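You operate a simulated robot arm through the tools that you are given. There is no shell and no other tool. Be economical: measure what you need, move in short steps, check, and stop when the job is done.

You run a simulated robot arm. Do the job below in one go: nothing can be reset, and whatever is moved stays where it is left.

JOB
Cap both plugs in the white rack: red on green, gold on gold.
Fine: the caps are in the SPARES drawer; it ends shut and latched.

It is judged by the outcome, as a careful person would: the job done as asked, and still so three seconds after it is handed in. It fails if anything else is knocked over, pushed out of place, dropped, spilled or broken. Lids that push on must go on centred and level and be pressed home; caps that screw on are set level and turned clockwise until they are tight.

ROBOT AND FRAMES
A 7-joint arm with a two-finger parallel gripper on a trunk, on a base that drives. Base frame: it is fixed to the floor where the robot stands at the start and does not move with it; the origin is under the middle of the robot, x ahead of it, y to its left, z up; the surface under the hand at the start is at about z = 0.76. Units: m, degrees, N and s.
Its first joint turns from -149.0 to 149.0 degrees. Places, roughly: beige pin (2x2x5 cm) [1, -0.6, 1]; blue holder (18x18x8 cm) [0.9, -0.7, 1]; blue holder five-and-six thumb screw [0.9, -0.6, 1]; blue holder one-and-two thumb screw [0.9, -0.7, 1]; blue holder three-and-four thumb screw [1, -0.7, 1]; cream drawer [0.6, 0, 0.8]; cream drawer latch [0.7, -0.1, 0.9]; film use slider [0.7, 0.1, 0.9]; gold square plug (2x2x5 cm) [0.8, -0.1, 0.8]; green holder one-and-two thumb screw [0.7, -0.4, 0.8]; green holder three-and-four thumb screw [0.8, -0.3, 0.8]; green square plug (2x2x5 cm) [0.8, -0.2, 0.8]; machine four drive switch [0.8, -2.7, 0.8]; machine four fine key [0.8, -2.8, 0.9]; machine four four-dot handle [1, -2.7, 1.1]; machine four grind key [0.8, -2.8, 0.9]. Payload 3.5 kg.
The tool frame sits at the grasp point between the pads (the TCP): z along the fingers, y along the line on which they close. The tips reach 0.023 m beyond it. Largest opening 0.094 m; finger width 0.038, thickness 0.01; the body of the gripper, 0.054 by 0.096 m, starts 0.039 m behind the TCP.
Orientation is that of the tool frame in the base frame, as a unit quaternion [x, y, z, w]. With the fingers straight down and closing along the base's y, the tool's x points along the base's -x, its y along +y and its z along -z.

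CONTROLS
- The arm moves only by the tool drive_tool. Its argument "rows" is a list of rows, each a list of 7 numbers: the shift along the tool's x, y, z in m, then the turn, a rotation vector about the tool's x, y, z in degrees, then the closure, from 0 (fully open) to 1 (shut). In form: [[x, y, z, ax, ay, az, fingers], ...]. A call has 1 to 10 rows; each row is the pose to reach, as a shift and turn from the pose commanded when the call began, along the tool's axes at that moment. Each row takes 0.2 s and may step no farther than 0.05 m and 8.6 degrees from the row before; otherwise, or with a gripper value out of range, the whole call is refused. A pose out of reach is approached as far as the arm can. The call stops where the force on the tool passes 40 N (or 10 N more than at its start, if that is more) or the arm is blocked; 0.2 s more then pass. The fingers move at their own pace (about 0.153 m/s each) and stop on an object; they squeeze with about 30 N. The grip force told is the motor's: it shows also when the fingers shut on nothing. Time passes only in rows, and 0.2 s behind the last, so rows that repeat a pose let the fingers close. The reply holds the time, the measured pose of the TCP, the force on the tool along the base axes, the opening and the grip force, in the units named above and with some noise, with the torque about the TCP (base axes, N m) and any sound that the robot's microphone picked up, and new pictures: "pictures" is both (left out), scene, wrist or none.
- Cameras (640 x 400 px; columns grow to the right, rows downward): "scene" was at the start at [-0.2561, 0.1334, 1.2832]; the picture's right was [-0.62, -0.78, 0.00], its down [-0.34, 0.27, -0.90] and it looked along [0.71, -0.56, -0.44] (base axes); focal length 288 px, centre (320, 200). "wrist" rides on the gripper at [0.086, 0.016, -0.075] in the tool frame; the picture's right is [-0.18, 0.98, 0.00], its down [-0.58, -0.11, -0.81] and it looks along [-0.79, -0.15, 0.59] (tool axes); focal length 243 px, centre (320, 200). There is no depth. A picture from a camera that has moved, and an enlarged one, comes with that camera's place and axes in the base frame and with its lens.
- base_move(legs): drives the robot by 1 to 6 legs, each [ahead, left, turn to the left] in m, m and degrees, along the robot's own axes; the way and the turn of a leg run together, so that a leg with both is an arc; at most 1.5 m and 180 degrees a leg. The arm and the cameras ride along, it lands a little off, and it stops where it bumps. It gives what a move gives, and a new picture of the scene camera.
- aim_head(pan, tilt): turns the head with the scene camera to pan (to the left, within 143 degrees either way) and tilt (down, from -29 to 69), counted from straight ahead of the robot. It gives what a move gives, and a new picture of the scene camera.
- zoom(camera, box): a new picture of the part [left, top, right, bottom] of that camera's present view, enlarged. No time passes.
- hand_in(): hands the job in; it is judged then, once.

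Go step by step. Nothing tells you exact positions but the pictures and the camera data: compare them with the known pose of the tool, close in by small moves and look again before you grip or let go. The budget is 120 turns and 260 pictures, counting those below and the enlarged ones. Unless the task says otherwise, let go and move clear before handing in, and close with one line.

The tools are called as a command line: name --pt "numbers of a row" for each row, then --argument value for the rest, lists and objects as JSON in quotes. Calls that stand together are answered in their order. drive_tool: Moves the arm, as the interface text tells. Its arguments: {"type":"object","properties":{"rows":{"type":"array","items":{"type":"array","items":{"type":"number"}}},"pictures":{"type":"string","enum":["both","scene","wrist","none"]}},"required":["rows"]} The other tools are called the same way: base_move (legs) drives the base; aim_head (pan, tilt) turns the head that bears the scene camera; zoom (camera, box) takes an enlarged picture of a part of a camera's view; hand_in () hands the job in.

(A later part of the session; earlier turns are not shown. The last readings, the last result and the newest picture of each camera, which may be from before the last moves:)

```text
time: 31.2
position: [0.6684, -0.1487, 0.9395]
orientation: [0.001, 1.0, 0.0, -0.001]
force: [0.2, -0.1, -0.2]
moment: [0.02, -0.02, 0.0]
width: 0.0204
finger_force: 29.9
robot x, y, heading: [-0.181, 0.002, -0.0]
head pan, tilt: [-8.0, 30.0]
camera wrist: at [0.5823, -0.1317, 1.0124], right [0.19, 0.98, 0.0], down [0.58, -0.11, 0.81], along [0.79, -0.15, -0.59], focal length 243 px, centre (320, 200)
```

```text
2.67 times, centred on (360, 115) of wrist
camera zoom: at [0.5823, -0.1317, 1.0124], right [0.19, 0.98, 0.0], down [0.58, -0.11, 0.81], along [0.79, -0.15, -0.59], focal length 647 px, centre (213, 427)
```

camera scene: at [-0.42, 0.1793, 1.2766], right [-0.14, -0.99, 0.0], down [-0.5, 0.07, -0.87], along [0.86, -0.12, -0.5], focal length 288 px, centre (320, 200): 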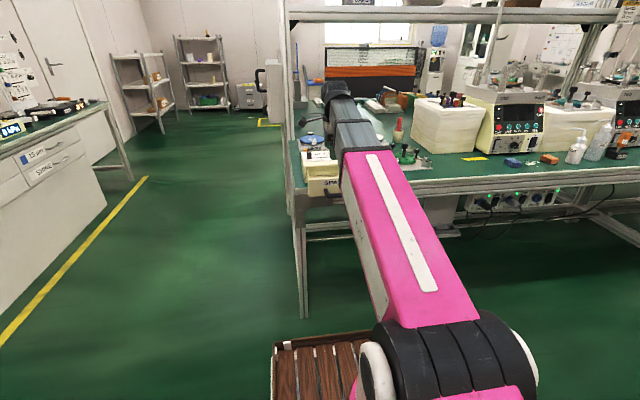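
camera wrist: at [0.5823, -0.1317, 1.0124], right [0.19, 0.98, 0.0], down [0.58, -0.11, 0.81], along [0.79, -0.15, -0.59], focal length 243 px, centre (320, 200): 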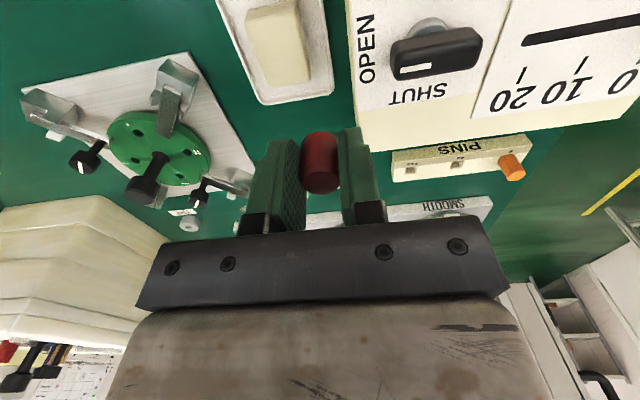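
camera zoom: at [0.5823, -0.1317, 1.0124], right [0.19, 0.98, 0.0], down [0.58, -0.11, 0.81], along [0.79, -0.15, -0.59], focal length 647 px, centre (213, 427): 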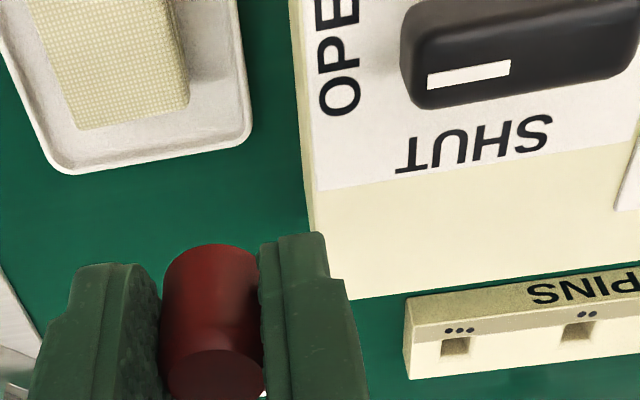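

Rack from earlier views: green post tip ≈ (0.849, -0.203, 0.80), gold post tip ≈ (0.849, -0.1435, 0.80). That's slightly too far, so I drive 0.10 m forward, then look at the rack from the side of the held cap.

base_move --legs '[[0.1, 0, 0]]'

drive_tool --pt "0.0 0.03 0 0 0 0 1" --pt "0.0 0.06 0 0 0 0 1" --pt "0.0 0.09 0 0 0 0 1" --pt "0.0 0.11 0 0 0 0 1" --pt "0.0 0.11 0 0 0 0 1" --pictures "wrist"

zoom --camera "wrist" --box '[140, 100, 300, 200]'

```text
time: 32.4
position: [0.7698, -0.1482, 0.9385]
orientation: [0.001, 1.0, 0.0, -0.001]
force: [-0.1, 0.0, -1.1]
moment: [0.01, -0.03, -0.01]
width: 0.0202
finger_force: 29.9
robot x, y, heading: [-0.0751, 0.0036, -0.1]
head pan, tilt: [-8.0, 30.0]
camera scene: at [-0.3196, 0.1791, 1.2766], right [-0.14, -0.99, 0.0], down [-0.5, 0.07, -0.87], along [0.86, -0.12, -0.5], focal length 288 px, centre (320, 200)
```

scene: 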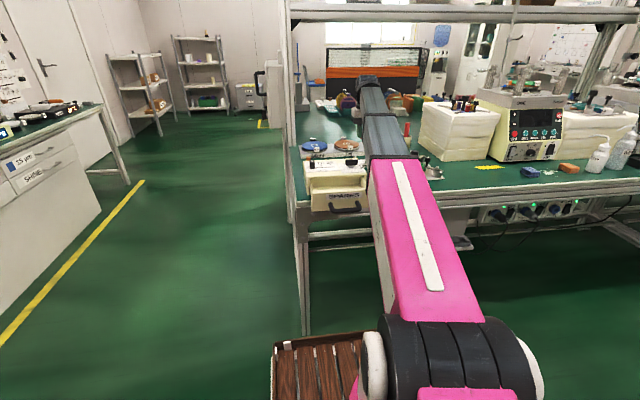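

```text
time: 33.6
position: [0.7703, -0.0374, 0.9394]
orientation: [0.001, 1.0, 0.0, 0.0]
force: [-0.6, -0.6, 0.2]
moment: [0.0, -0.01, 0.0]
width: 0.0206
finger_force: 29.7
robot x, y, heading: [-0.0814, 0.0042, -0.1]
head pan, tilt: [-8.0, 30.0]
camera wrist: at [0.6834, -0.0204, 1.0131], right [0.19, 0.98, 0.0], down [0.58, -0.11, 0.81], along [0.79, -0.15, -0.59], focal length 243 px, centre (320, 200)
```

wrist: 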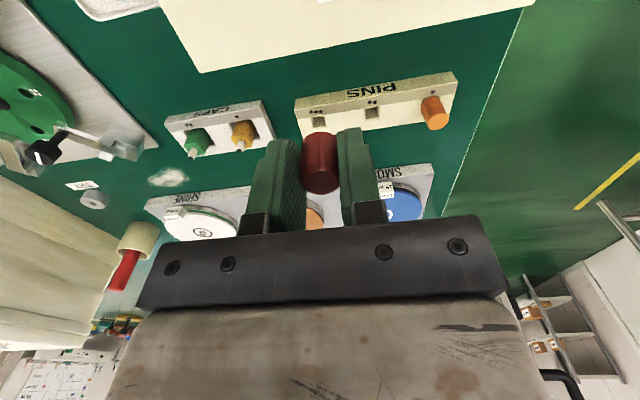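

```text
4.00 times, centred on (220, 150) of wrist
camera zoom: at [0.6834, -0.0204, 1.0131], right [0.19, 0.98, 0.0], down [0.58, -0.11, 0.81], along [0.79, -0.15, -0.59], focal length 970 px, centre (720, 400)
```

zoom: 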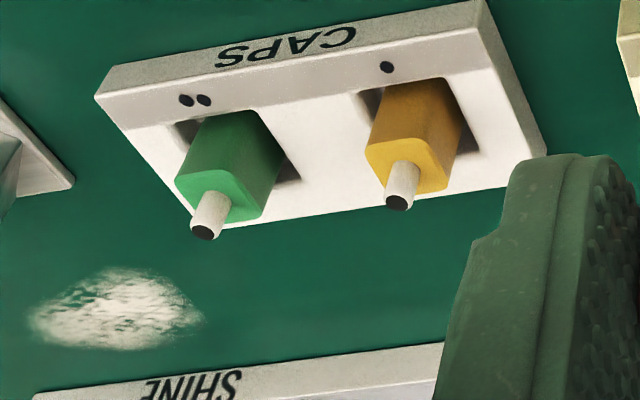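

Both ferrule posts are plain (push-on); green tip ≈ (0.848, -0.203, 0.805), gold tip ≈ (0.849, -0.1435, 0.806). Move the red cap above the green post, stopping a few cm high.

drive_tool --pt "-0.02 -0.04 0 0 0 0 1" --pt "-0.04 -0.08 0 0 0 0 1" --pt "-0.06 -0.12 0 0 0 0 1" --pt "-0.0775 -0.16 0 0 0 0 1" --pt "-0.0775 -0.166 0.03 0 0 0 1" --pt "-0.0775 -0.166 0.069 0 0 0 1" --pt "-0.0775 -0.166 0.069 0 0 0 1" --pictures "wrist"

zoom --camera "wrist" --box '[240, 80, 400, 180]'

zoom --camera "scene" --box '[340, 80, 460, 155]'

```text
time: 35.2
position: [0.848, -0.204, 0.871]
orientation: [0.001, 1.0, 0.0, 0.0]
force: [0.1, 0.2, -0.2]
moment: [0.0, -0.02, 0.01]
width: 0.0204
finger_force: 30.3
robot x, y, heading: [-0.0796, 0.0001, -0.1]
head pan, tilt: [-8.0, 30.0]
camera wrist: at [0.7617, -0.1865, 0.9435], right [0.19, 0.98, 0.0], down [0.58, -0.11, 0.81], along [0.79, -0.15, -0.59], focal length 243 px, centre (320, 200)
```

wrist: 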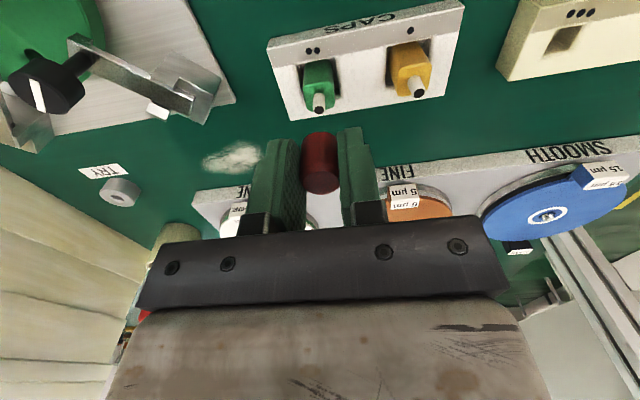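

```text
4.00 times, centred on (320, 130) of wrist
camera zoom: at [0.7617, -0.1865, 0.9435], right [0.19, 0.98, 0.0], down [0.58, -0.11, 0.81], along [0.79, -0.15, -0.59], focal length 970 px, centre (320, 480)
```

zoom: 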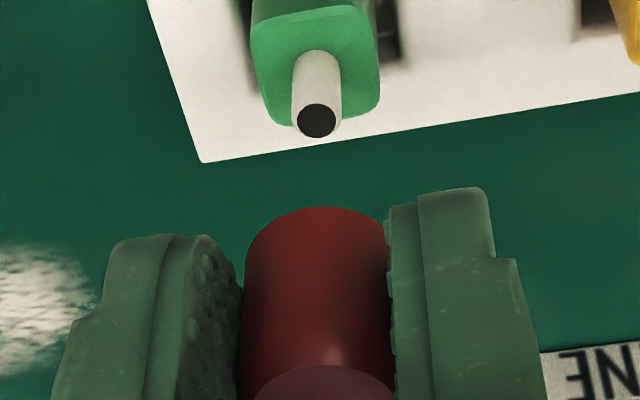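

```text
5.33 times, centred on (400, 118) of scene
camera zoom: at [-0.3195, 0.1791, 1.2766], right [-0.14, -0.99, 0.0], down [-0.5, 0.07, -0.87], along [0.86, -0.12, -0.5], focal length 1539 px, centre (-107, 640)
```

zoom: 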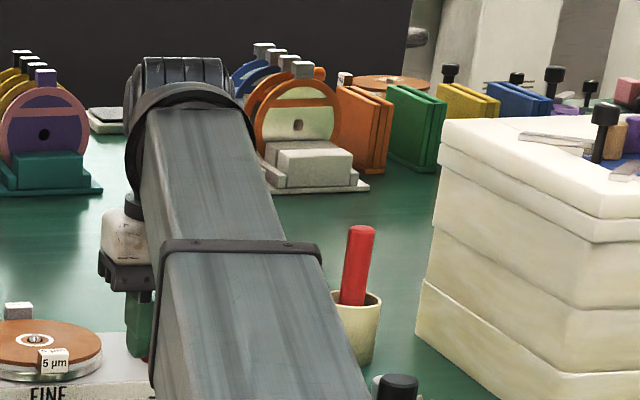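

Triangulated green tip: (0.8487, -0.2036, 0.8085); the cap sits within a millimetre of it. Small correction and lower to just above the post, then look.

drive_tool --pt "0.0005 -0.0005 0.015 0 0 0 1" --pt "0.0005 -0.0005 0.028 0 0 0 1" --pt "0.0005 -0.0005 0.028 0 0 0 1" --pictures "wrist"

zoom --camera "wrist" --box '[270, 90, 370, 152]'

```text
time: 36.0
position: [0.8474, -0.205, 0.8424]
orientation: [0.001, 1.0, 0.0, -0.001]
force: [-0.4, 0.4, 0.0]
moment: [0.01, -0.02, 0.0]
width: 0.0204
finger_force: 30.0
robot x, y, heading: [-0.0785, -0.0027, 0.0]
head pan, tilt: [-8.0, 30.0]
camera wrist: at [0.7603, -0.1875, 0.9166], right [0.19, 0.98, 0.0], down [0.58, -0.11, 0.81], along [0.79, -0.15, -0.59], focal length 243 px, centre (320, 200)
```

wrist: 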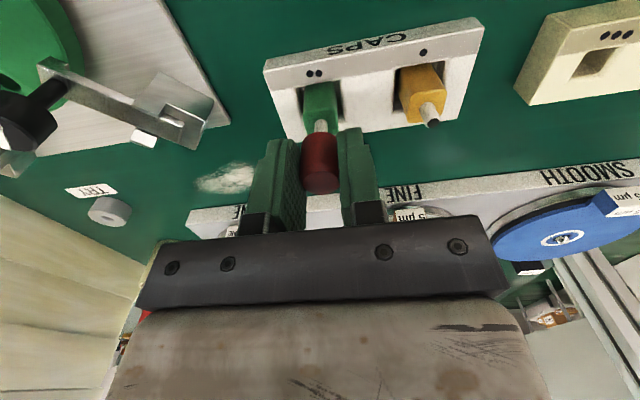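

```text
6.40 times, centred on (320, 121) of wrist
camera zoom: at [0.7603, -0.1875, 0.9166], right [0.19, 0.98, 0.0], down [0.58, -0.11, 0.81], along [0.79, -0.15, -0.59], focal length 1553 px, centre (320, 706)
```

zoom: 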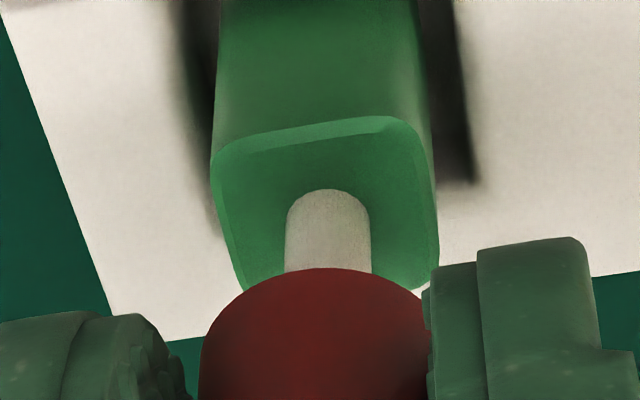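

The cap is about 1 mm to -y of the post; correct +0.9 mm and descend slowly, watching force.

drive_tool --pt "0 0.0009 0 0 0 0 1" --pt "0 0.0009 0.003 0 0 0 1" --pt "0 0.0009 0.006 0 0 0 1" --pt "0 0.0009 0.009 0 0 0 1" --pt "0 0.0009 0.012 0 0 0 1" --pt "0 0.0009 0.012 0 0 0 1" --pictures "wrist"

zoom --camera "wrist" --box '[270, 90, 370, 152]'

```text
time: 37.4
position: [0.8483, -0.2039, 0.8299]
orientation: [0.001, 1.0, 0.0, 0.0]
force: [0.7, 0.7, -1.0]
moment: [0.0, 0.01, 0.01]
width: 0.0203
finger_force: 29.9
robot x, y, heading: [-0.0819, 0.0042, 0.1]
head pan, tilt: [-8.0, 30.0]
camera wrist: at [0.7604, -0.1864, 0.9037], right [0.19, 0.98, 0.0], down [0.58, -0.11, 0.81], along [0.79, -0.15, -0.59], focal length 243 px, centre (320, 200)
```

wrist: 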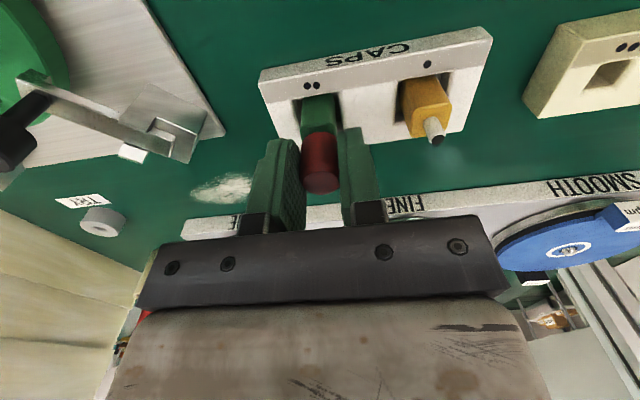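

```text
6.40 times, centred on (320, 121) of wrist
camera zoom: at [0.7604, -0.1864, 0.9037], right [0.19, 0.98, 0.0], down [0.58, -0.11, 0.81], along [0.79, -0.15, -0.59], focal length 1553 px, centre (320, 706)
```

zoom: 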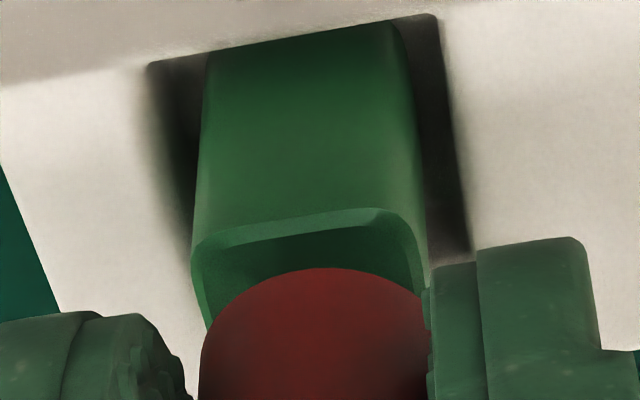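

No force and the post is in the bore. Continue down until it presses.

drive_tool --pt "0 0 0.002 0 0 0 1" --pt "0 0 0.004 0 0 0 1" --pt "0 0 0.006 0 0 0 1" --pt "0 0 0.008 0 0 0 1" --pt "0 0 0.008 0 0 0 1" --pictures "wrist"

zoom --camera "wrist" --box '[270, 90, 370, 152]'

```text
time: 38.6
position: [0.8462, -0.2039, 0.8226]
orientation: [0.001, 1.0, 0.001, 0.0]
force: [-0.3, 1.8, 23.4]
moment: [0.04, -0.06, 0.01]
width: 0.0204
finger_force: 30.0
robot x, y, heading: [-0.0831, 0.0009, 0.1]
head pan, tilt: [-8.0, 30.0]
camera wrist: at [0.7597, -0.1862, 0.8967], right [0.19, 0.98, 0.0], down [0.58, -0.11, 0.81], along [0.79, -0.15, -0.59], focal length 243 px, centre (320, 200)
```

wrist: 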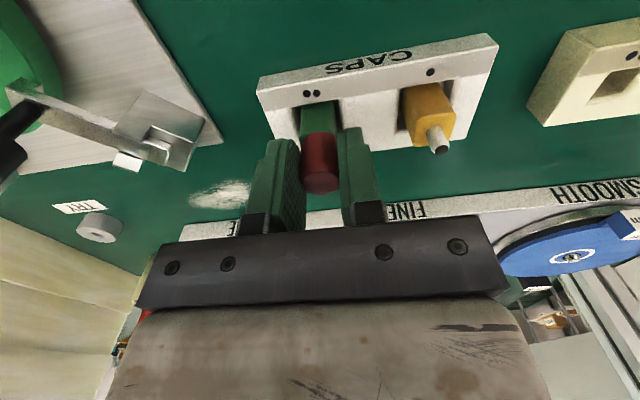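

```text
6.40 times, centred on (320, 121) of wrist
camera zoom: at [0.7597, -0.1862, 0.8967], right [0.19, 0.98, 0.0], down [0.58, -0.11, 0.81], along [0.79, -0.15, -0.59], focal length 1553 px, centre (320, 706)
```

zoom: 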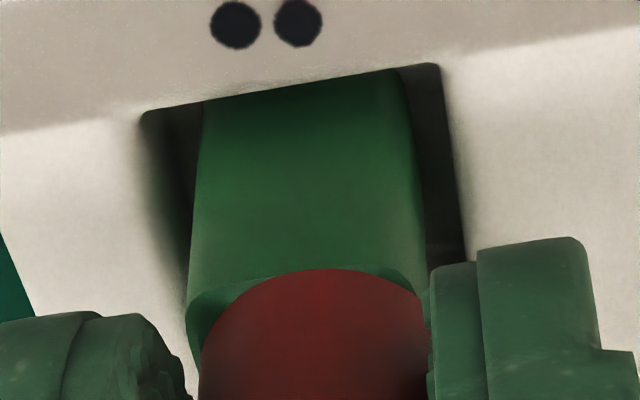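

23 N now: it is either seating or home. Press a little further.

drive_tool --pt "0 0 0.001 0 0 0 1" --pt "0 0 0.002 0 0 0 1" --pt "0 0 0.003 0 0 0 1" --pt "0 0 0.004 0 0 0 1" --pt "0 0 0.005 0 0 0 1" --pictures "none"

zoom --camera "wrist" --box '[270, 90, 370, 152]'

```text
time: 39.8
position: [0.8469, -0.2043, 0.8172]
orientation: [0.001, 1.0, 0.0, 0.0]
force: [0.0, 1.1, 37.1]
moment: [-0.07, -0.07, 0.0]
width: 0.0204
finger_force: 30.1
robot x, y, heading: [-0.0774, -0.0012, 0.1]
head pan, tilt: [-8.0, 30.0]
```

```text
6.40 times, centred on (320, 121) of wrist
camera zoom: at [0.7591, -0.1867, 0.8914], right [0.19, 0.98, 0.0], down [0.58, -0.11, 0.81], along [0.79, -0.15, -0.59], focal length 1553 px, centre (320, 706)
```

zoom: 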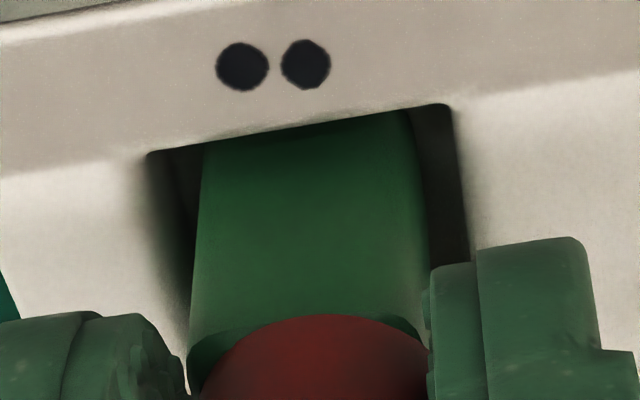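

The cap stopped advancing and the fingers slid over it. Release, rise and inspect.

drive_tool --pt "0 0 -0.002 0 0 0 0.6" --pt "0 0 -0.004 0 0 0 0.55" --pt "0 0 -0.03 0 0 0 0.55" --pt "0 0 -0.06 0 0 0 0.55" --pt "0.03 0.03 -0.06 0 0 0 0.55" --pt "0.03 0.03 -0.06 0 0 0 0.55" --pictures "wrist"

zoom --camera "wrist" --box '[230, 70, 390, 170]'

```text
time: 41.2
position: [0.8186, -0.1738, 0.877]
orientation: [0.001, 1.0, 0.0, 0.0]
force: [0.2, 0.8, -0.5]
moment: [0.01, -0.03, 0.03]
width: 0.0423
finger_force: 0.1
robot x, y, heading: [-0.0807, 0.0007, -0.0]
head pan, tilt: [-8.0, 30.0]
camera wrist: at [0.731, -0.1561, 0.9509], right [0.19, 0.98, 0.0], down [0.58, -0.11, 0.81], along [0.79, -0.15, -0.59], focal length 243 px, centre (320, 200)
```

wrist: 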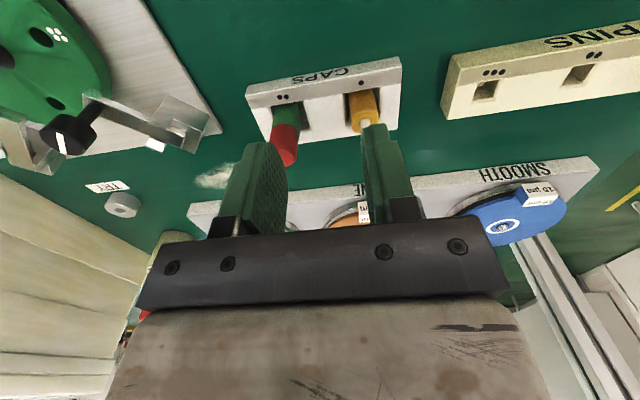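

```text
4.00 times, centred on (310, 120) of wrist
camera zoom: at [0.731, -0.1561, 0.9509], right [0.19, 0.98, 0.0], down [0.58, -0.11, 0.81], along [0.79, -0.15, -0.59], focal length 970 px, centre (360, 520)
```

zoom: 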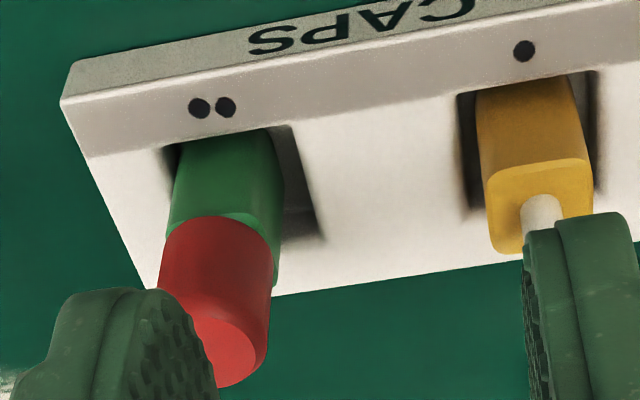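

The red cap looks seated. I'll move off toward the drawer and check it from two cameras.

drive_tool --pt "0.02 0.03 -0.03 0 0 0 0.45" --pt "0.04 0.06 -0.06 0 0 0 0.45" --pt "0.07 0.09 -0.06 0 0 0 0.45" --pt "0.1 0.12 -0.06 0 0 0 0.45" --pt "0.1 0.12 -0.06 0 0 0 0.45" --pictures "both"

zoom --camera "wrist" --box '[170, 100, 290, 175]'

zoom --camera "scene" --box '[300, 90, 420, 165]'

```text
time: 42.4
position: [0.7184, -0.0538, 0.9357]
orientation: [0.001, 1.0, 0.0, 0.0]
force: [0.8, -0.1, -0.2]
moment: [0.01, 0.01, 0.01]
width: 0.0515
finger_force: 0.0
robot x, y, heading: [-0.0829, 0.003, -0.1]
head pan, tilt: [-8.0, 30.0]
camera scene: at [-0.3196, 0.1791, 1.2766], right [-0.14, -0.99, 0.0], down [-0.5, 0.07, -0.87], along [0.86, -0.12, -0.5], focal length 288 px, centre (320, 200)
camera wrist: at [0.63, -0.0369, 1.009], right [0.19, 0.98, 0.0], down [0.58, -0.11, 0.81], along [0.79, -0.15, -0.59], focal length 243 px, centre (320, 200)
```

scene: 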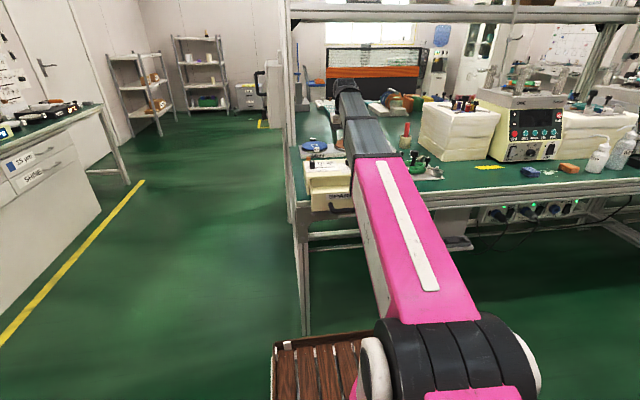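
wrist: 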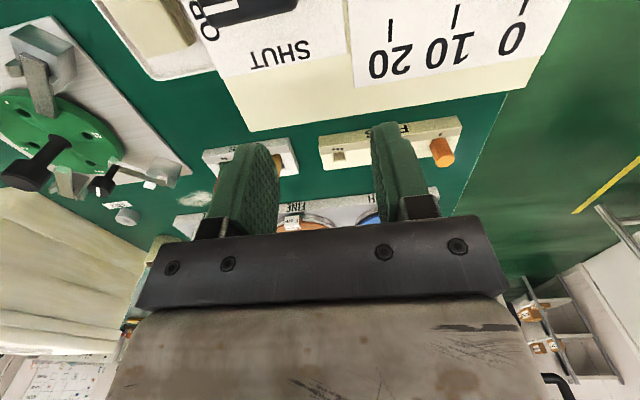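

```text
5.33 times, centred on (230, 138) of wrist
camera zoom: at [0.63, -0.0369, 1.009], right [0.19, 0.98, 0.0], down [0.58, -0.11, 0.81], along [0.79, -0.15, -0.59], focal length 1294 px, centre (800, 533)
```

zoom: 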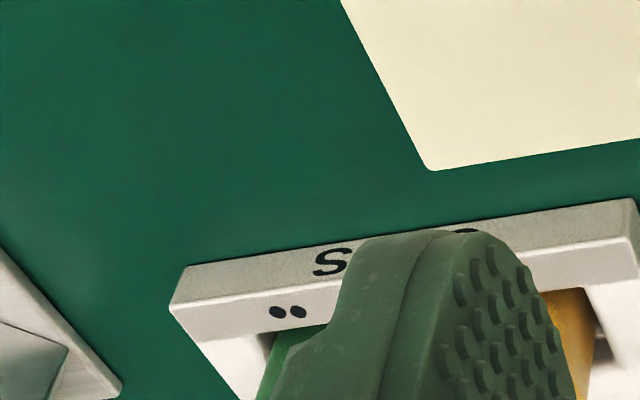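

```text
5.33 times, centred on (360, 128) of scene
camera zoom: at [-0.3196, 0.1791, 1.2766], right [-0.14, -0.99, 0.0], down [-0.5, 0.07, -0.87], along [0.86, -0.12, -0.5], focal length 1539 px, centre (107, 587)
```

zoom: 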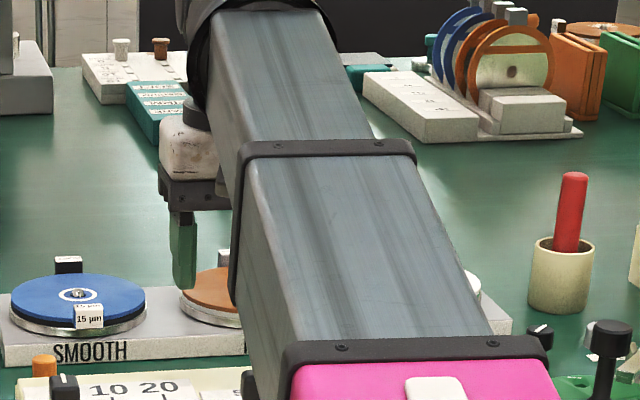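

Occluded there; I'll check later. Next, over to the gold cap at about (0.542, -0.052).

drive_tool --pt "0.04 0 0 0 0 0 0.45" --pt "0.08 0 0 0 0 0 0.45" --pt "0.12 0 0 0 0 0 0.45" --pt "0.16 0 0 0 0 0 0.45" --pt "0.176 0.0018 0.02 0 0 0 0.45" --pt "0.176 0.0018 0.05 0 0 0 0.45" --pt "0.176 0.0018 0.05 0 0 0 0.45" --pictures "wrist"

zoom --camera "wrist" --box '[200, 40, 440, 190]'

aim_head --pan -14 --tilt 25

zoom --camera "scene" --box '[270, 110, 390, 185]'

```text
time: 44.0
position: [0.5418, -0.0489, 0.8868]
orientation: [0.001, 1.0, 0.0, -0.002]
force: [0.4, -0.1, -0.4]
moment: [-0.01, 0.0, 0.01]
width: 0.0518
finger_force: 0.1
robot x, y, heading: [-0.0822, -0.0017, 0.0]
head pan, tilt: [-8.0, 30.0]
camera wrist: at [0.4549, -0.032, 0.9604], right [0.19, 0.98, 0.0], down [0.58, -0.11, 0.81], along [0.79, -0.15, -0.59], focal length 243 px, centre (320, 200)
```

wrist: 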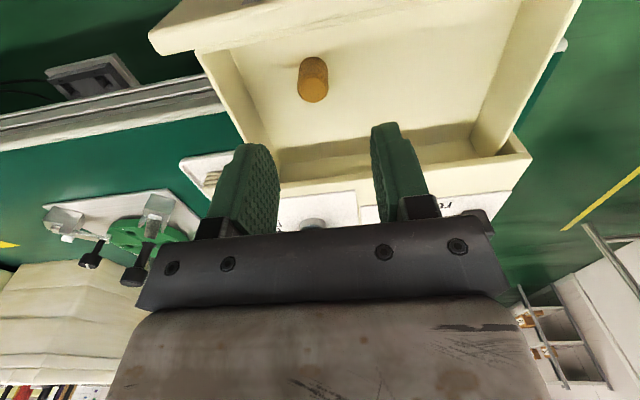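

```text
2.67 times, centred on (320, 115) of wrist
camera zoom: at [0.4549, -0.032, 0.9604], right [0.19, 0.98, 0.0], down [0.58, -0.11, 0.81], along [0.79, -0.15, -0.59], focal length 647 px, centre (320, 427)
```

zoom: 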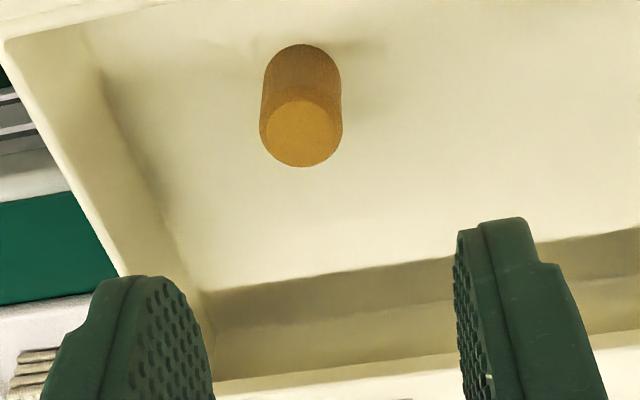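

```text
time: 44.7
position: [0.5413, -0.0491, 0.8864]
orientation: [0.0, 1.0, 0.0, -0.001]
force: [0.2, 0.1, -0.2]
moment: [0.0, 0.01, -0.02]
width: 0.0514
finger_force: 0.1
robot x, y, heading: [-0.082, 0.0001, -0.0]
head pan, tilt: [-14.0, 25.0]
camera scene: at [-0.3198, 0.1694, 1.2846], right [-0.24, -0.97, 0.0], down [-0.41, 0.1, -0.91], along [0.88, -0.22, -0.42], focal length 288 px, centre (320, 200)
```

scene: 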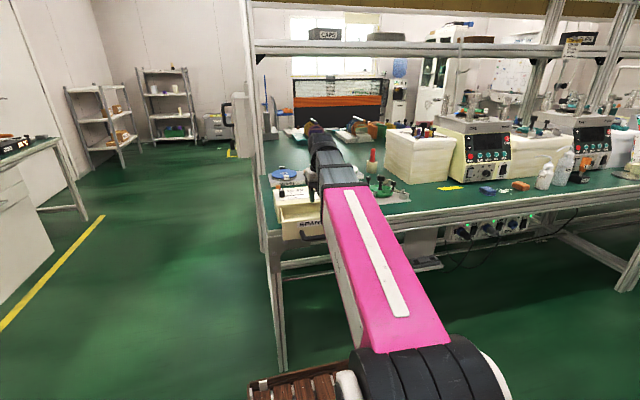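

```text
5.33 times, centred on (330, 148) of scene
camera zoom: at [-0.3198, 0.1694, 1.2846], right [-0.24, -0.97, 0.0], down [-0.41, 0.1, -0.91], along [0.88, -0.22, -0.42], focal length 1539 px, centre (267, 480)
```

zoom: 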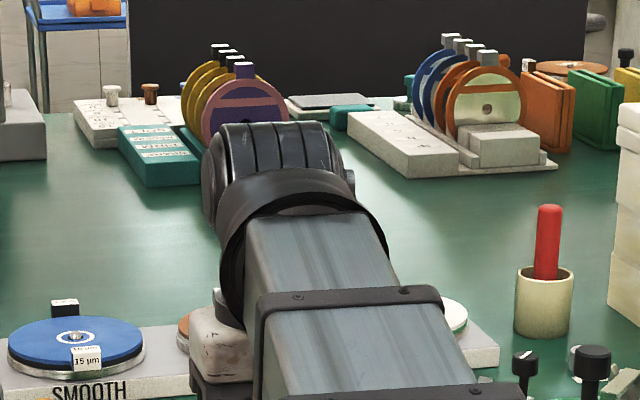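

Gold cap at (0.542, -0.053). Shift 4 mm to -y, descend and grip.

drive_tool --pt "0 -0.004 0.03 0 0 0 0.45" --pt "0 -0.004 0.06 0 0 0 0.45" --pt "0 -0.004 0.082 0 0 0 0.45" --pt "0 -0.004 0.082 0 0 0 0.45" --pt "0 -0.004 0.082 0 0 0 0.8" --pt "0 -0.004 0.082 0 0 0 1" --pt "0 -0.004 0.082 0 0 0 1" --pt "0 -0.004 0.082 0 0 0 1" --pictures "none"

drive_tool --pt "0 0 -0.02 0 0 0 1" --pt "0 0 -0.06 0 0 0 1" --pt "0 0 -0.1 0 0 0 1" --pt "0 0 -0.13 0 0 0 1" --pt "-0.04 0.005 -0.13 0 0 0 1" --pt "-0.08 0.01 -0.13 0 0 0 1" --pt "-0.12 0.015 -0.13 0 0 0 1" --pt "-0.16 0.015 -0.13 0 0 0 1" --pt "-0.2 0.015 -0.13 0 0 0 1" --pt "-0.22 0.015 -0.13 0 0 0 1" --pictures "wrist"

zoom --camera "wrist" --box '[140, 100, 300, 200]'

```text
time: 46.5
position: [0.5417, -0.0556, 0.8046]
orientation: [0.001, 1.0, -0.001, 0.0]
force: [0.2, -0.7, 0.1]
moment: [0.03, 0.01, 0.04]
width: 0.0204
finger_force: 29.8
robot x, y, heading: [-0.0806, -0.0006, -0.1]
head pan, tilt: [-14.0, 25.0]
```

```text
time: 48.7
position: [0.7602, -0.0412, 0.9334]
orientation: [0.001, 1.0, 0.0, -0.001]
force: [0.2, 0.5, 0.6]
moment: [0.01, 0.0, 0.02]
width: 0.0201
finger_force: 30.0
robot x, y, heading: [-0.0833, 0.0037, -0.2]
head pan, tilt: [-14.0, 25.0]
camera wrist: at [0.6729, -0.0231, 1.0072], right [0.19, 0.98, 0.0], down [0.58, -0.11, 0.81], along [0.79, -0.15, -0.59], focal length 243 px, centre (320, 200)
```

wrist: 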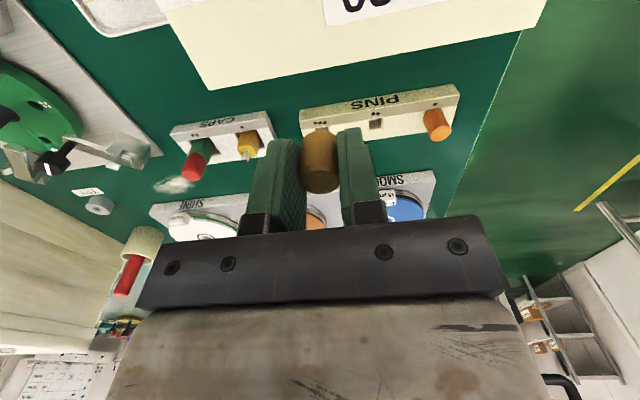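

```text
4.00 times, centred on (220, 150) of wrist
camera zoom: at [0.6729, -0.0231, 1.0072], right [0.19, 0.98, 0.0], down [0.58, -0.11, 0.81], along [0.79, -0.15, -0.59], focal length 970 px, centre (720, 400)
```

zoom: 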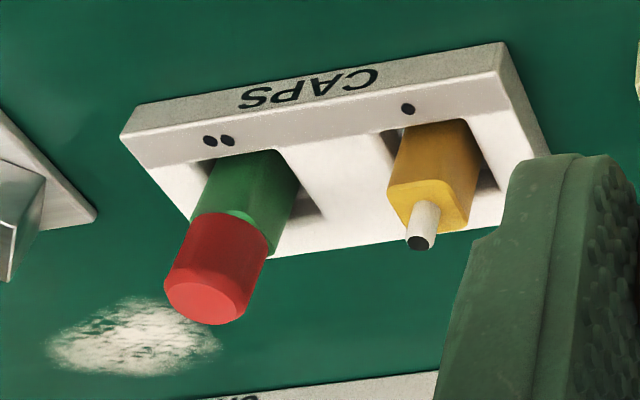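

Red cap is flush on green. Now take the gold cap over the gold post (0.849, -0.1437).

drive_tool --pt "-0.03 -0.035 0 0 0 0 1" --pt "-0.06 -0.07 0 0 0 0 1" --pt "-0.088 -0.1025 0 0 0 0 1" --pt "-0.088 -0.1025 0.03 0 0 0 1" --pt "-0.088 -0.1025 0.062 0 0 0 1" --pt "-0.088 -0.1025 0.062 0 0 0 1" --pictures "none"

zoom --camera "wrist" --box '[240, 80, 400, 180]'

```text
time: 50.1
position: [0.85, -0.1442, 0.8744]
orientation: [0.001, 1.0, 0.0, 0.0]
force: [-1.0, 0.3, -0.4]
moment: [0.0, 0.04, 0.0]
width: 0.0206
finger_force: 29.6
robot x, y, heading: [-0.0802, 0.0012, 0.1]
head pan, tilt: [-14.0, 25.0]
```

```text
4.00 times, centred on (320, 130) of wrist
camera zoom: at [0.7631, -0.127, 0.9475], right [0.19, 0.98, 0.0], down [0.58, -0.11, 0.81], along [0.79, -0.15, -0.59], focal length 970 px, centre (320, 480)
```

zoom: 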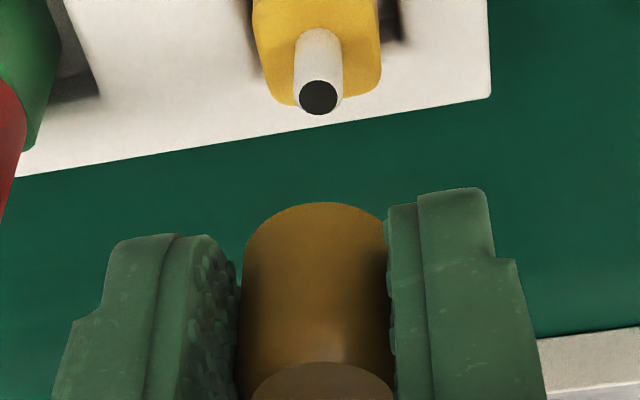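

Aligned within ~1–2 mm. Correct x by -1.2 mm, lower to just at the tip, and look again.

drive_tool --pt "0.0012 0.0 0.015 0 0 0 1" --pt "0.0012 0.0 0.03 0 0 0 1" --pt "0.0012 0.0 0.03 0 0 0 1" --pictures "none"

zoom --camera "wrist" --box '[270, 90, 370, 152]'

```text
time: 50.9
position: [0.85, -0.1431, 0.8426]
orientation: [0.0, 1.0, 0.0, -0.001]
force: [0.6, -0.3, -0.5]
moment: [0.04, 0.0, 0.01]
width: 0.0204
finger_force: 30.4
robot x, y, heading: [-0.0821, 0.0017, 0.1]
head pan, tilt: [-14.0, 25.0]
```

```text
6.40 times, centred on (320, 121) of wrist
camera zoom: at [0.762, -0.1265, 0.9162], right [0.19, 0.98, 0.0], down [0.58, -0.11, 0.81], along [0.79, -0.15, -0.59], focal length 1553 px, centre (320, 706)
```

zoom: 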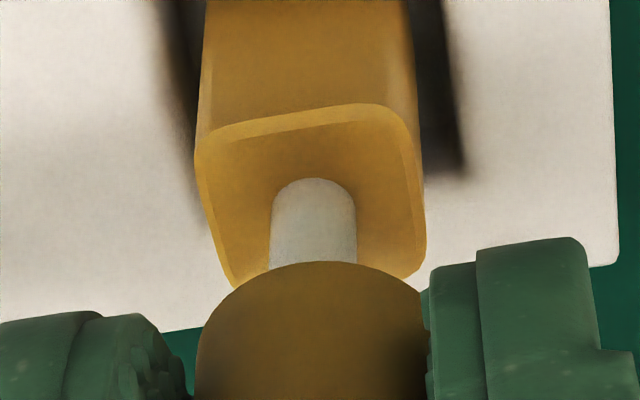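

Small corrections (-0.8 mm x, -0.6 mm y), then descend slowly.

drive_tool --pt "0.0008 -0.0006 0 0 0 0 1" --pt "0.0008 -0.0006 0.003 0 0 0 1" --pt "0.0008 -0.0006 0.006 0 0 0 1" --pt "0.0008 -0.0006 0.009 0 0 0 1" --pt "0.0008 -0.0006 0.012 0 0 0 1" --pt "0.0008 -0.0006 0.012 0 0 0 1" --pictures "none"

zoom --camera "wrist" --box '[270, 90, 370, 152]'

```text
time: 52.3
position: [0.8465, -0.1426, 0.83]
orientation: [0.001, 1.0, 0.001, -0.001]
force: [-0.4, 0.6, -0.4]
moment: [0.0, 0.0, -0.05]
width: 0.0201
finger_force: 30.5
robot x, y, heading: [-0.0866, -0.002, 0.4]
head pan, tilt: [-14.0, 25.0]
```

```text
6.40 times, centred on (320, 121) of wrist
camera zoom: at [0.7595, -0.1268, 0.9042], right [0.19, 0.98, 0.0], down [0.58, -0.11, 0.81], along [0.79, -0.15, -0.59], focal length 1553 px, centre (320, 706)
```

zoom: 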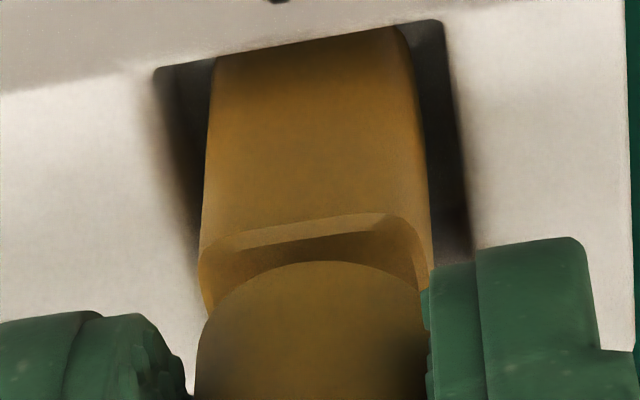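

Entered without force, just like the red one. Press home.

drive_tool --pt "0 0 0.002 0 0 0 1" --pt "0 0 0.004 0 0 0 1" --pt "0 0 0.006 0 0 0 1" --pt "0 0 0.008 0 0 0 1" --pt "0 0 0.01 0 0 0 1" --pt "0 0 0.012 0 0 0 1" --pt "0 0 0.013 0 0 0 1" --pictures "none"

zoom --camera "wrist" --box '[270, 90, 370, 152]'

```text
time: 53.9
position: [0.8474, -0.1443, 0.8187]
orientation: [0.001, 1.0, -0.001, 0.0]
force: [0.0, -2.5, 27.0]
moment: [-0.08, -0.1, 0.05]
width: 0.0203
finger_force: 30.3
robot x, y, heading: [-0.0786, 0.0023, -0.0]
head pan, tilt: [-14.0, 25.0]
```

```text
6.40 times, centred on (320, 121) of wrist
camera zoom: at [0.7595, -0.1267, 0.8927], right [0.19, 0.98, 0.0], down [0.58, -0.11, 0.81], along [0.79, -0.15, -0.59], focal length 1553 px, centre (320, 706)
```

zoom: 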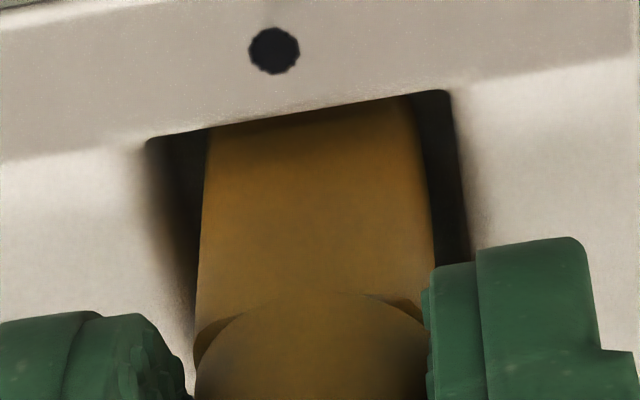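

Bottomed the same way. Release, rise, close the fingers and look.

drive_tool --pt "0 0 -0.002 0 0 0 0.6" --pt "0 0 -0.004 0 0 0 0.55" --pt "0 0 -0.03 0 0 0 0.55" --pt "0 0 -0.06 0 0 0 0.55" --pt "0 0 -0.06 0 0 0 1" --pt "0 0 -0.06 0 0 0 1" --pt "0 0 -0.06 0 0 0 1" --pictures "wrist"

zoom --camera "wrist" --box '[220, 60, 380, 160]'

```text
time: 55.5
position: [0.8482, -0.1437, 0.8802]
orientation: [0.0, 1.0, 0.0, 0.0]
force: [0.3, 0.1, 0.0]
moment: [0.0, 0.01, 0.0]
width: 0.0001
finger_force: 29.9
robot x, y, heading: [-0.0794, 0.002, -0.1]
head pan, tilt: [-14.0, 25.0]
camera wrist: at [0.7604, -0.1272, 0.9521], right [0.19, 0.98, 0.0], down [0.58, -0.11, 0.81], along [0.79, -0.15, -0.59], focal length 243 px, centre (320, 200)
```

wrist: 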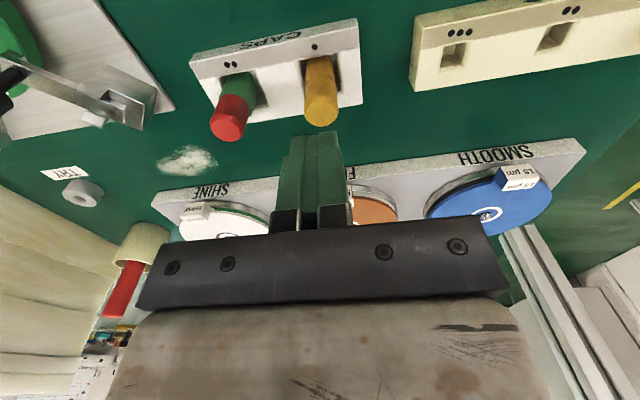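

```text
4.00 times, centred on (300, 110) of wrist
camera zoom: at [0.7604, -0.1272, 0.9521], right [0.19, 0.98, 0.0], down [0.58, -0.11, 0.81], along [0.79, -0.15, -0.59], focal length 970 px, centre (400, 560)
```

zoom: 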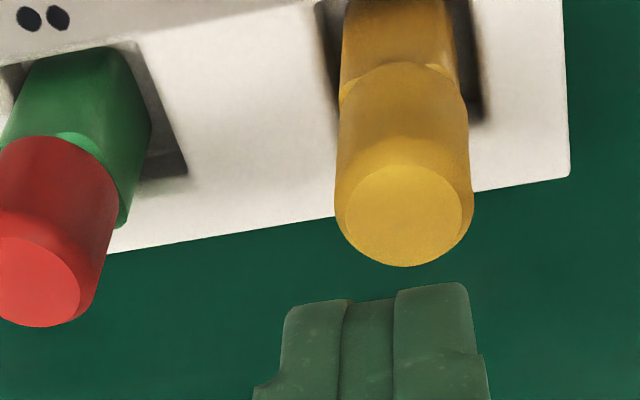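

Both caps look on. I'll press the gold one from above with closed fingertips to be sure it's home.

drive_tool --pt "0 0 0.015 0 0 0 1" --pt "0 0 0.028 0 0 0 1" --pt "0 0 0.031 0 0 0 1" --pt "0 0 0.034 0 0 0 1" --pt "0 0 0.037 0 0 0 1" --pt "0 0 0.04 0 0 0 1" --pt "0 0 0.042 0 0 0 1" --pt "0 0 0.044 0 0 0 1" --pictures "none"

```text
time: 56.8
position: [0.8473, -0.1439, 0.8444]
orientation: [0.001, 1.0, 0.0, 0.002]
force: [-1.1, 1.0, 17.1]
moment: [-0.04, 0.06, 0.0]
width: 0.0
finger_force: 29.8
robot x, y, heading: [-0.0787, 0.0025, 0.1]
head pan, tilt: [-14.0, 25.0]
stopped in row 6: the force on the tool passed its limit at 46 N (the readings are from after the stop); the commanded pose is now the measured one
```

Solid at 46 N, no travel: gold is home. Same check on the red one.

drive_tool --pt "0 0 -0.03 0 0 0 1" --pt "0 -0.03 -0.03 0 0 0 1" --pt "0 -0.06 -0.03 0 0 0 1" --pt "0 -0.06 -0.01 0 0 0 1" --pt "0 -0.06 -0.004 0 0 0 1" --pt "0 -0.06 -0.001 0 0 0 1" --pt "0 -0.06 0.002 0 0 0 1" --pt "0 -0.06 0.005 0 0 0 1" --pt "0 -0.06 0.008 0 0 0 1" --pictures "none"

```text
time: 58.5
position: [0.8484, -0.2034, 0.8446]
orientation: [0.0, 1.0, 0.0, 0.003]
force: [-0.7, -0.2, 15.3]
moment: [0.0, 0.07, 0.0]
width: 0.0004
finger_force: 30.6
robot x, y, heading: [-0.0806, -0.0011, -0.1]
head pan, tilt: [-14.0, 25.0]
stopped in row 8: the force on the tool passed its limit at 46 N (the readings are from after the stop); the commanded pose is now the measured one
```

Same stop height and 46 N: both caps are home. Now retreat, and back the base off to shut the drawer.

drive_tool --pt "0 0 -0.04 0 0 0 1" --pt "0 0 -0.08 0 0 0 1" --pt "0.03 0.035 -0.09 0 0 0 1" --pt "0.06 0.07 -0.09 0 0 0 1" --pt "0.09 0.105 -0.09 0 0 0 1" --pt "0.12 0.14 -0.09 0 0 0 1" --pt "0.15 0.175 -0.09 0 0 0 1" --pt "0.15 0.193 -0.09 0 0 0 1" --pictures "none"

base_move --legs '[[-0.15, 0, 0]]'

drive_tool --pt "0.04 0 0 0 0 0 1" --pt "0.08 0 0 0 0 0 1" --pt "0.12 0 0 0 0 0 1" --pt "0.15 0 0 0 0 0 1" --pt "0.15 0 0 0 0 0 1" --pictures "wrist"

```text
time: 60.3
position: [0.6986, -0.0119, 0.9321]
orientation: [0.001, 1.0, 0.0, 0.003]
force: [0.6, 0.0, -0.4]
moment: [0.03, -0.01, 0.01]
width: 0.0003
finger_force: 29.9
robot x, y, heading: [-0.0804, 0.0016, -0.1]
head pan, tilt: [-14.0, 25.0]
```

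```text
time: 61.7
position: [0.549, -0.013, 0.9303]
orientation: [0.002, 1.0, 0.0, 0.003]
force: [0.5, 0.1, 0.8]
moment: [-0.01, 0.01, -0.02]
width: 0.0
finger_force: 30.3
robot x, y, heading: [-0.2312, 0.0015, -0.1]
head pan, tilt: [-14.0, 25.0]
camera scene: at [-0.4693, 0.1697, 1.2846], right [-0.24, -0.97, 0.0], down [-0.41, 0.1, -0.91], along [0.88, -0.22, -0.42], focal length 288 px, centre (320, 200)
```

scene: 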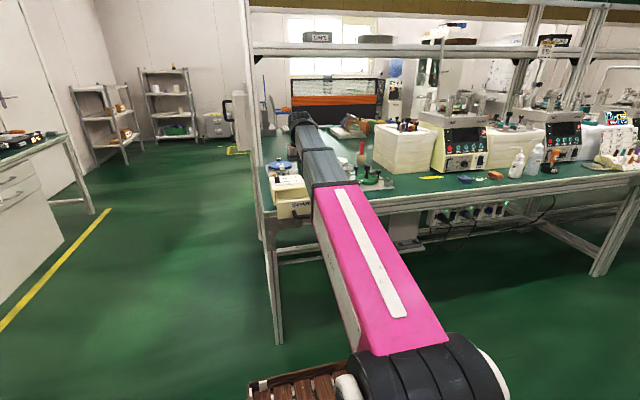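

```text
time: 62.9
position: [0.3977, -0.0115, 0.9314]
orientation: [0.001, 1.0, 0.001, 0.003]
force: [0.6, 0.1, 0.1]
moment: [0.0, -0.02, 0.0]
width: 0.0001
finger_force: 29.7
robot x, y, heading: [-0.2314, 0.0029, -0.3]
head pan, tilt: [-14.0, 25.0]
camera wrist: at [0.3107, 0.0056, 1.0041], right [0.19, 0.98, 0.0], down [0.58, -0.11, 0.81], along [0.8, -0.15, -0.59], focal length 243 px, centre (320, 200)
```

wrist: 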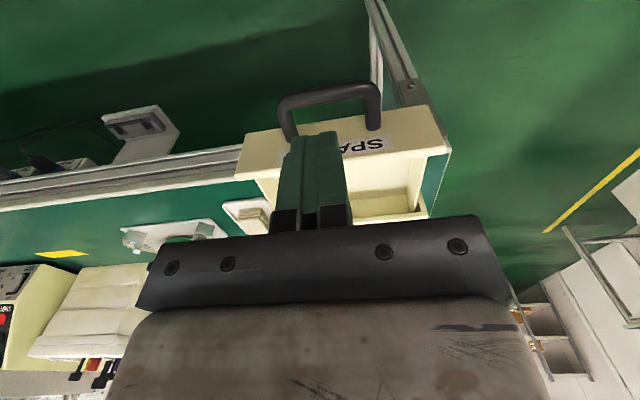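

Bar at x≈0.436, y≈-0.009. Descend in front of it.

drive_tool --pt "0.01 0.002 0.03 0 0 0 1" --pt "0.01 0.002 0.07 0 0 0 1" --pt "0.01 0.002 0.11 0 0 0 1" --pt "0.01 0.002 0.138 0 0 0 1" --pt "0.01 0.002 0.138 0 0 0 1" --pictures "wrist"

```text
time: 64.1
position: [0.3891, -0.0091, 0.7911]
orientation: [0.002, 1.0, 0.0, 0.004]
force: [0.2, -0.3, 0.6]
moment: [0.01, 0.02, 0.0]
width: 0.0004
finger_force: 30.8
robot x, y, heading: [-0.2316, 0.003, -0.4]
head pan, tilt: [-14.0, 25.0]
camera wrist: at [0.3015, 0.0074, 0.8631], right [0.19, 0.98, 0.0], down [0.58, -0.11, 0.81], along [0.8, -0.15, -0.59], focal length 243 px, centre (320, 200)
```

wrist: 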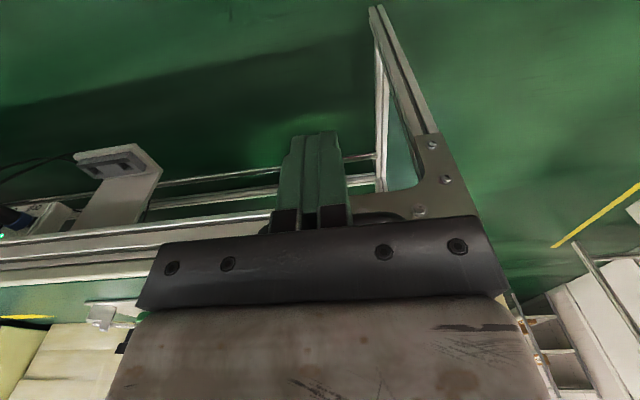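

In front of the handle. Push the drawer shut gently.

drive_tool --pt "-0.02 0 0 0 0 0 1" --pt "-0.04 0 0 0 0 0 1" --pt "-0.06 0 0 0 0 0 1" --pt "-0.08 0 0 0 0 0 1" --pt "-0.1 0 0 0 0 0 1" --pt "-0.115 0 0 0 0 0 1" --pt "-0.125 0 0 0 0 0 1" --pt "-0.132 0 0 0 0 0 1" --pt "-0.14 0 0 0 0 0 1" --pictures "both"

```text
time: 66.1
position: [0.5217, -0.0116, 0.793]
orientation: [0.001, 1.0, 0.001, -0.004]
force: [-5.9, -1.0, 9.4]
moment: [0.09, -0.17, 0.07]
width: 0.0001
finger_force: 30.1
robot x, y, heading: [-0.2324, -0.0003, -0.1]
head pan, tilt: [-14.0, 25.0]
stopped in row 9: the force on the tool passed its limit at 48 N (the readings are from after the stop); the commanded pose is now the measured one
camera scene: at [-0.4703, 0.1698, 1.2845], right [-0.24, -0.97, 0.0], down [-0.41, 0.1, -0.91], along [0.88, -0.22, -0.42], focal length 288 px, centre (320, 200)
camera wrist: at [0.4348, 0.0066, 0.8661], right [0.19, 0.98, 0.0], down [0.59, -0.11, 0.8], along [0.79, -0.15, -0.6], focal length 243 px, centre (320, 200)
```

scene: 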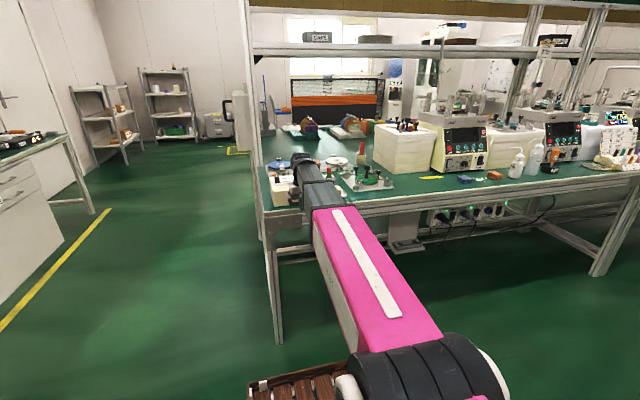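
wrist: 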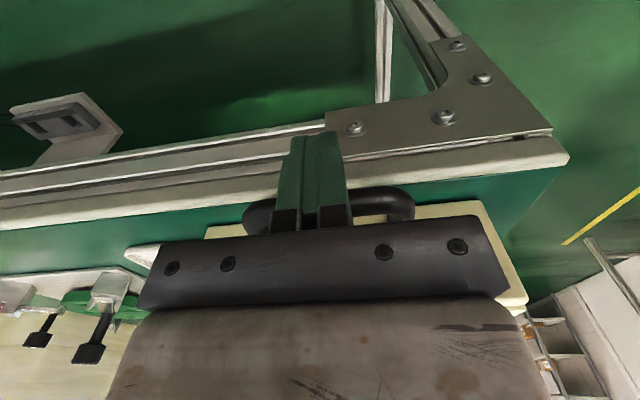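

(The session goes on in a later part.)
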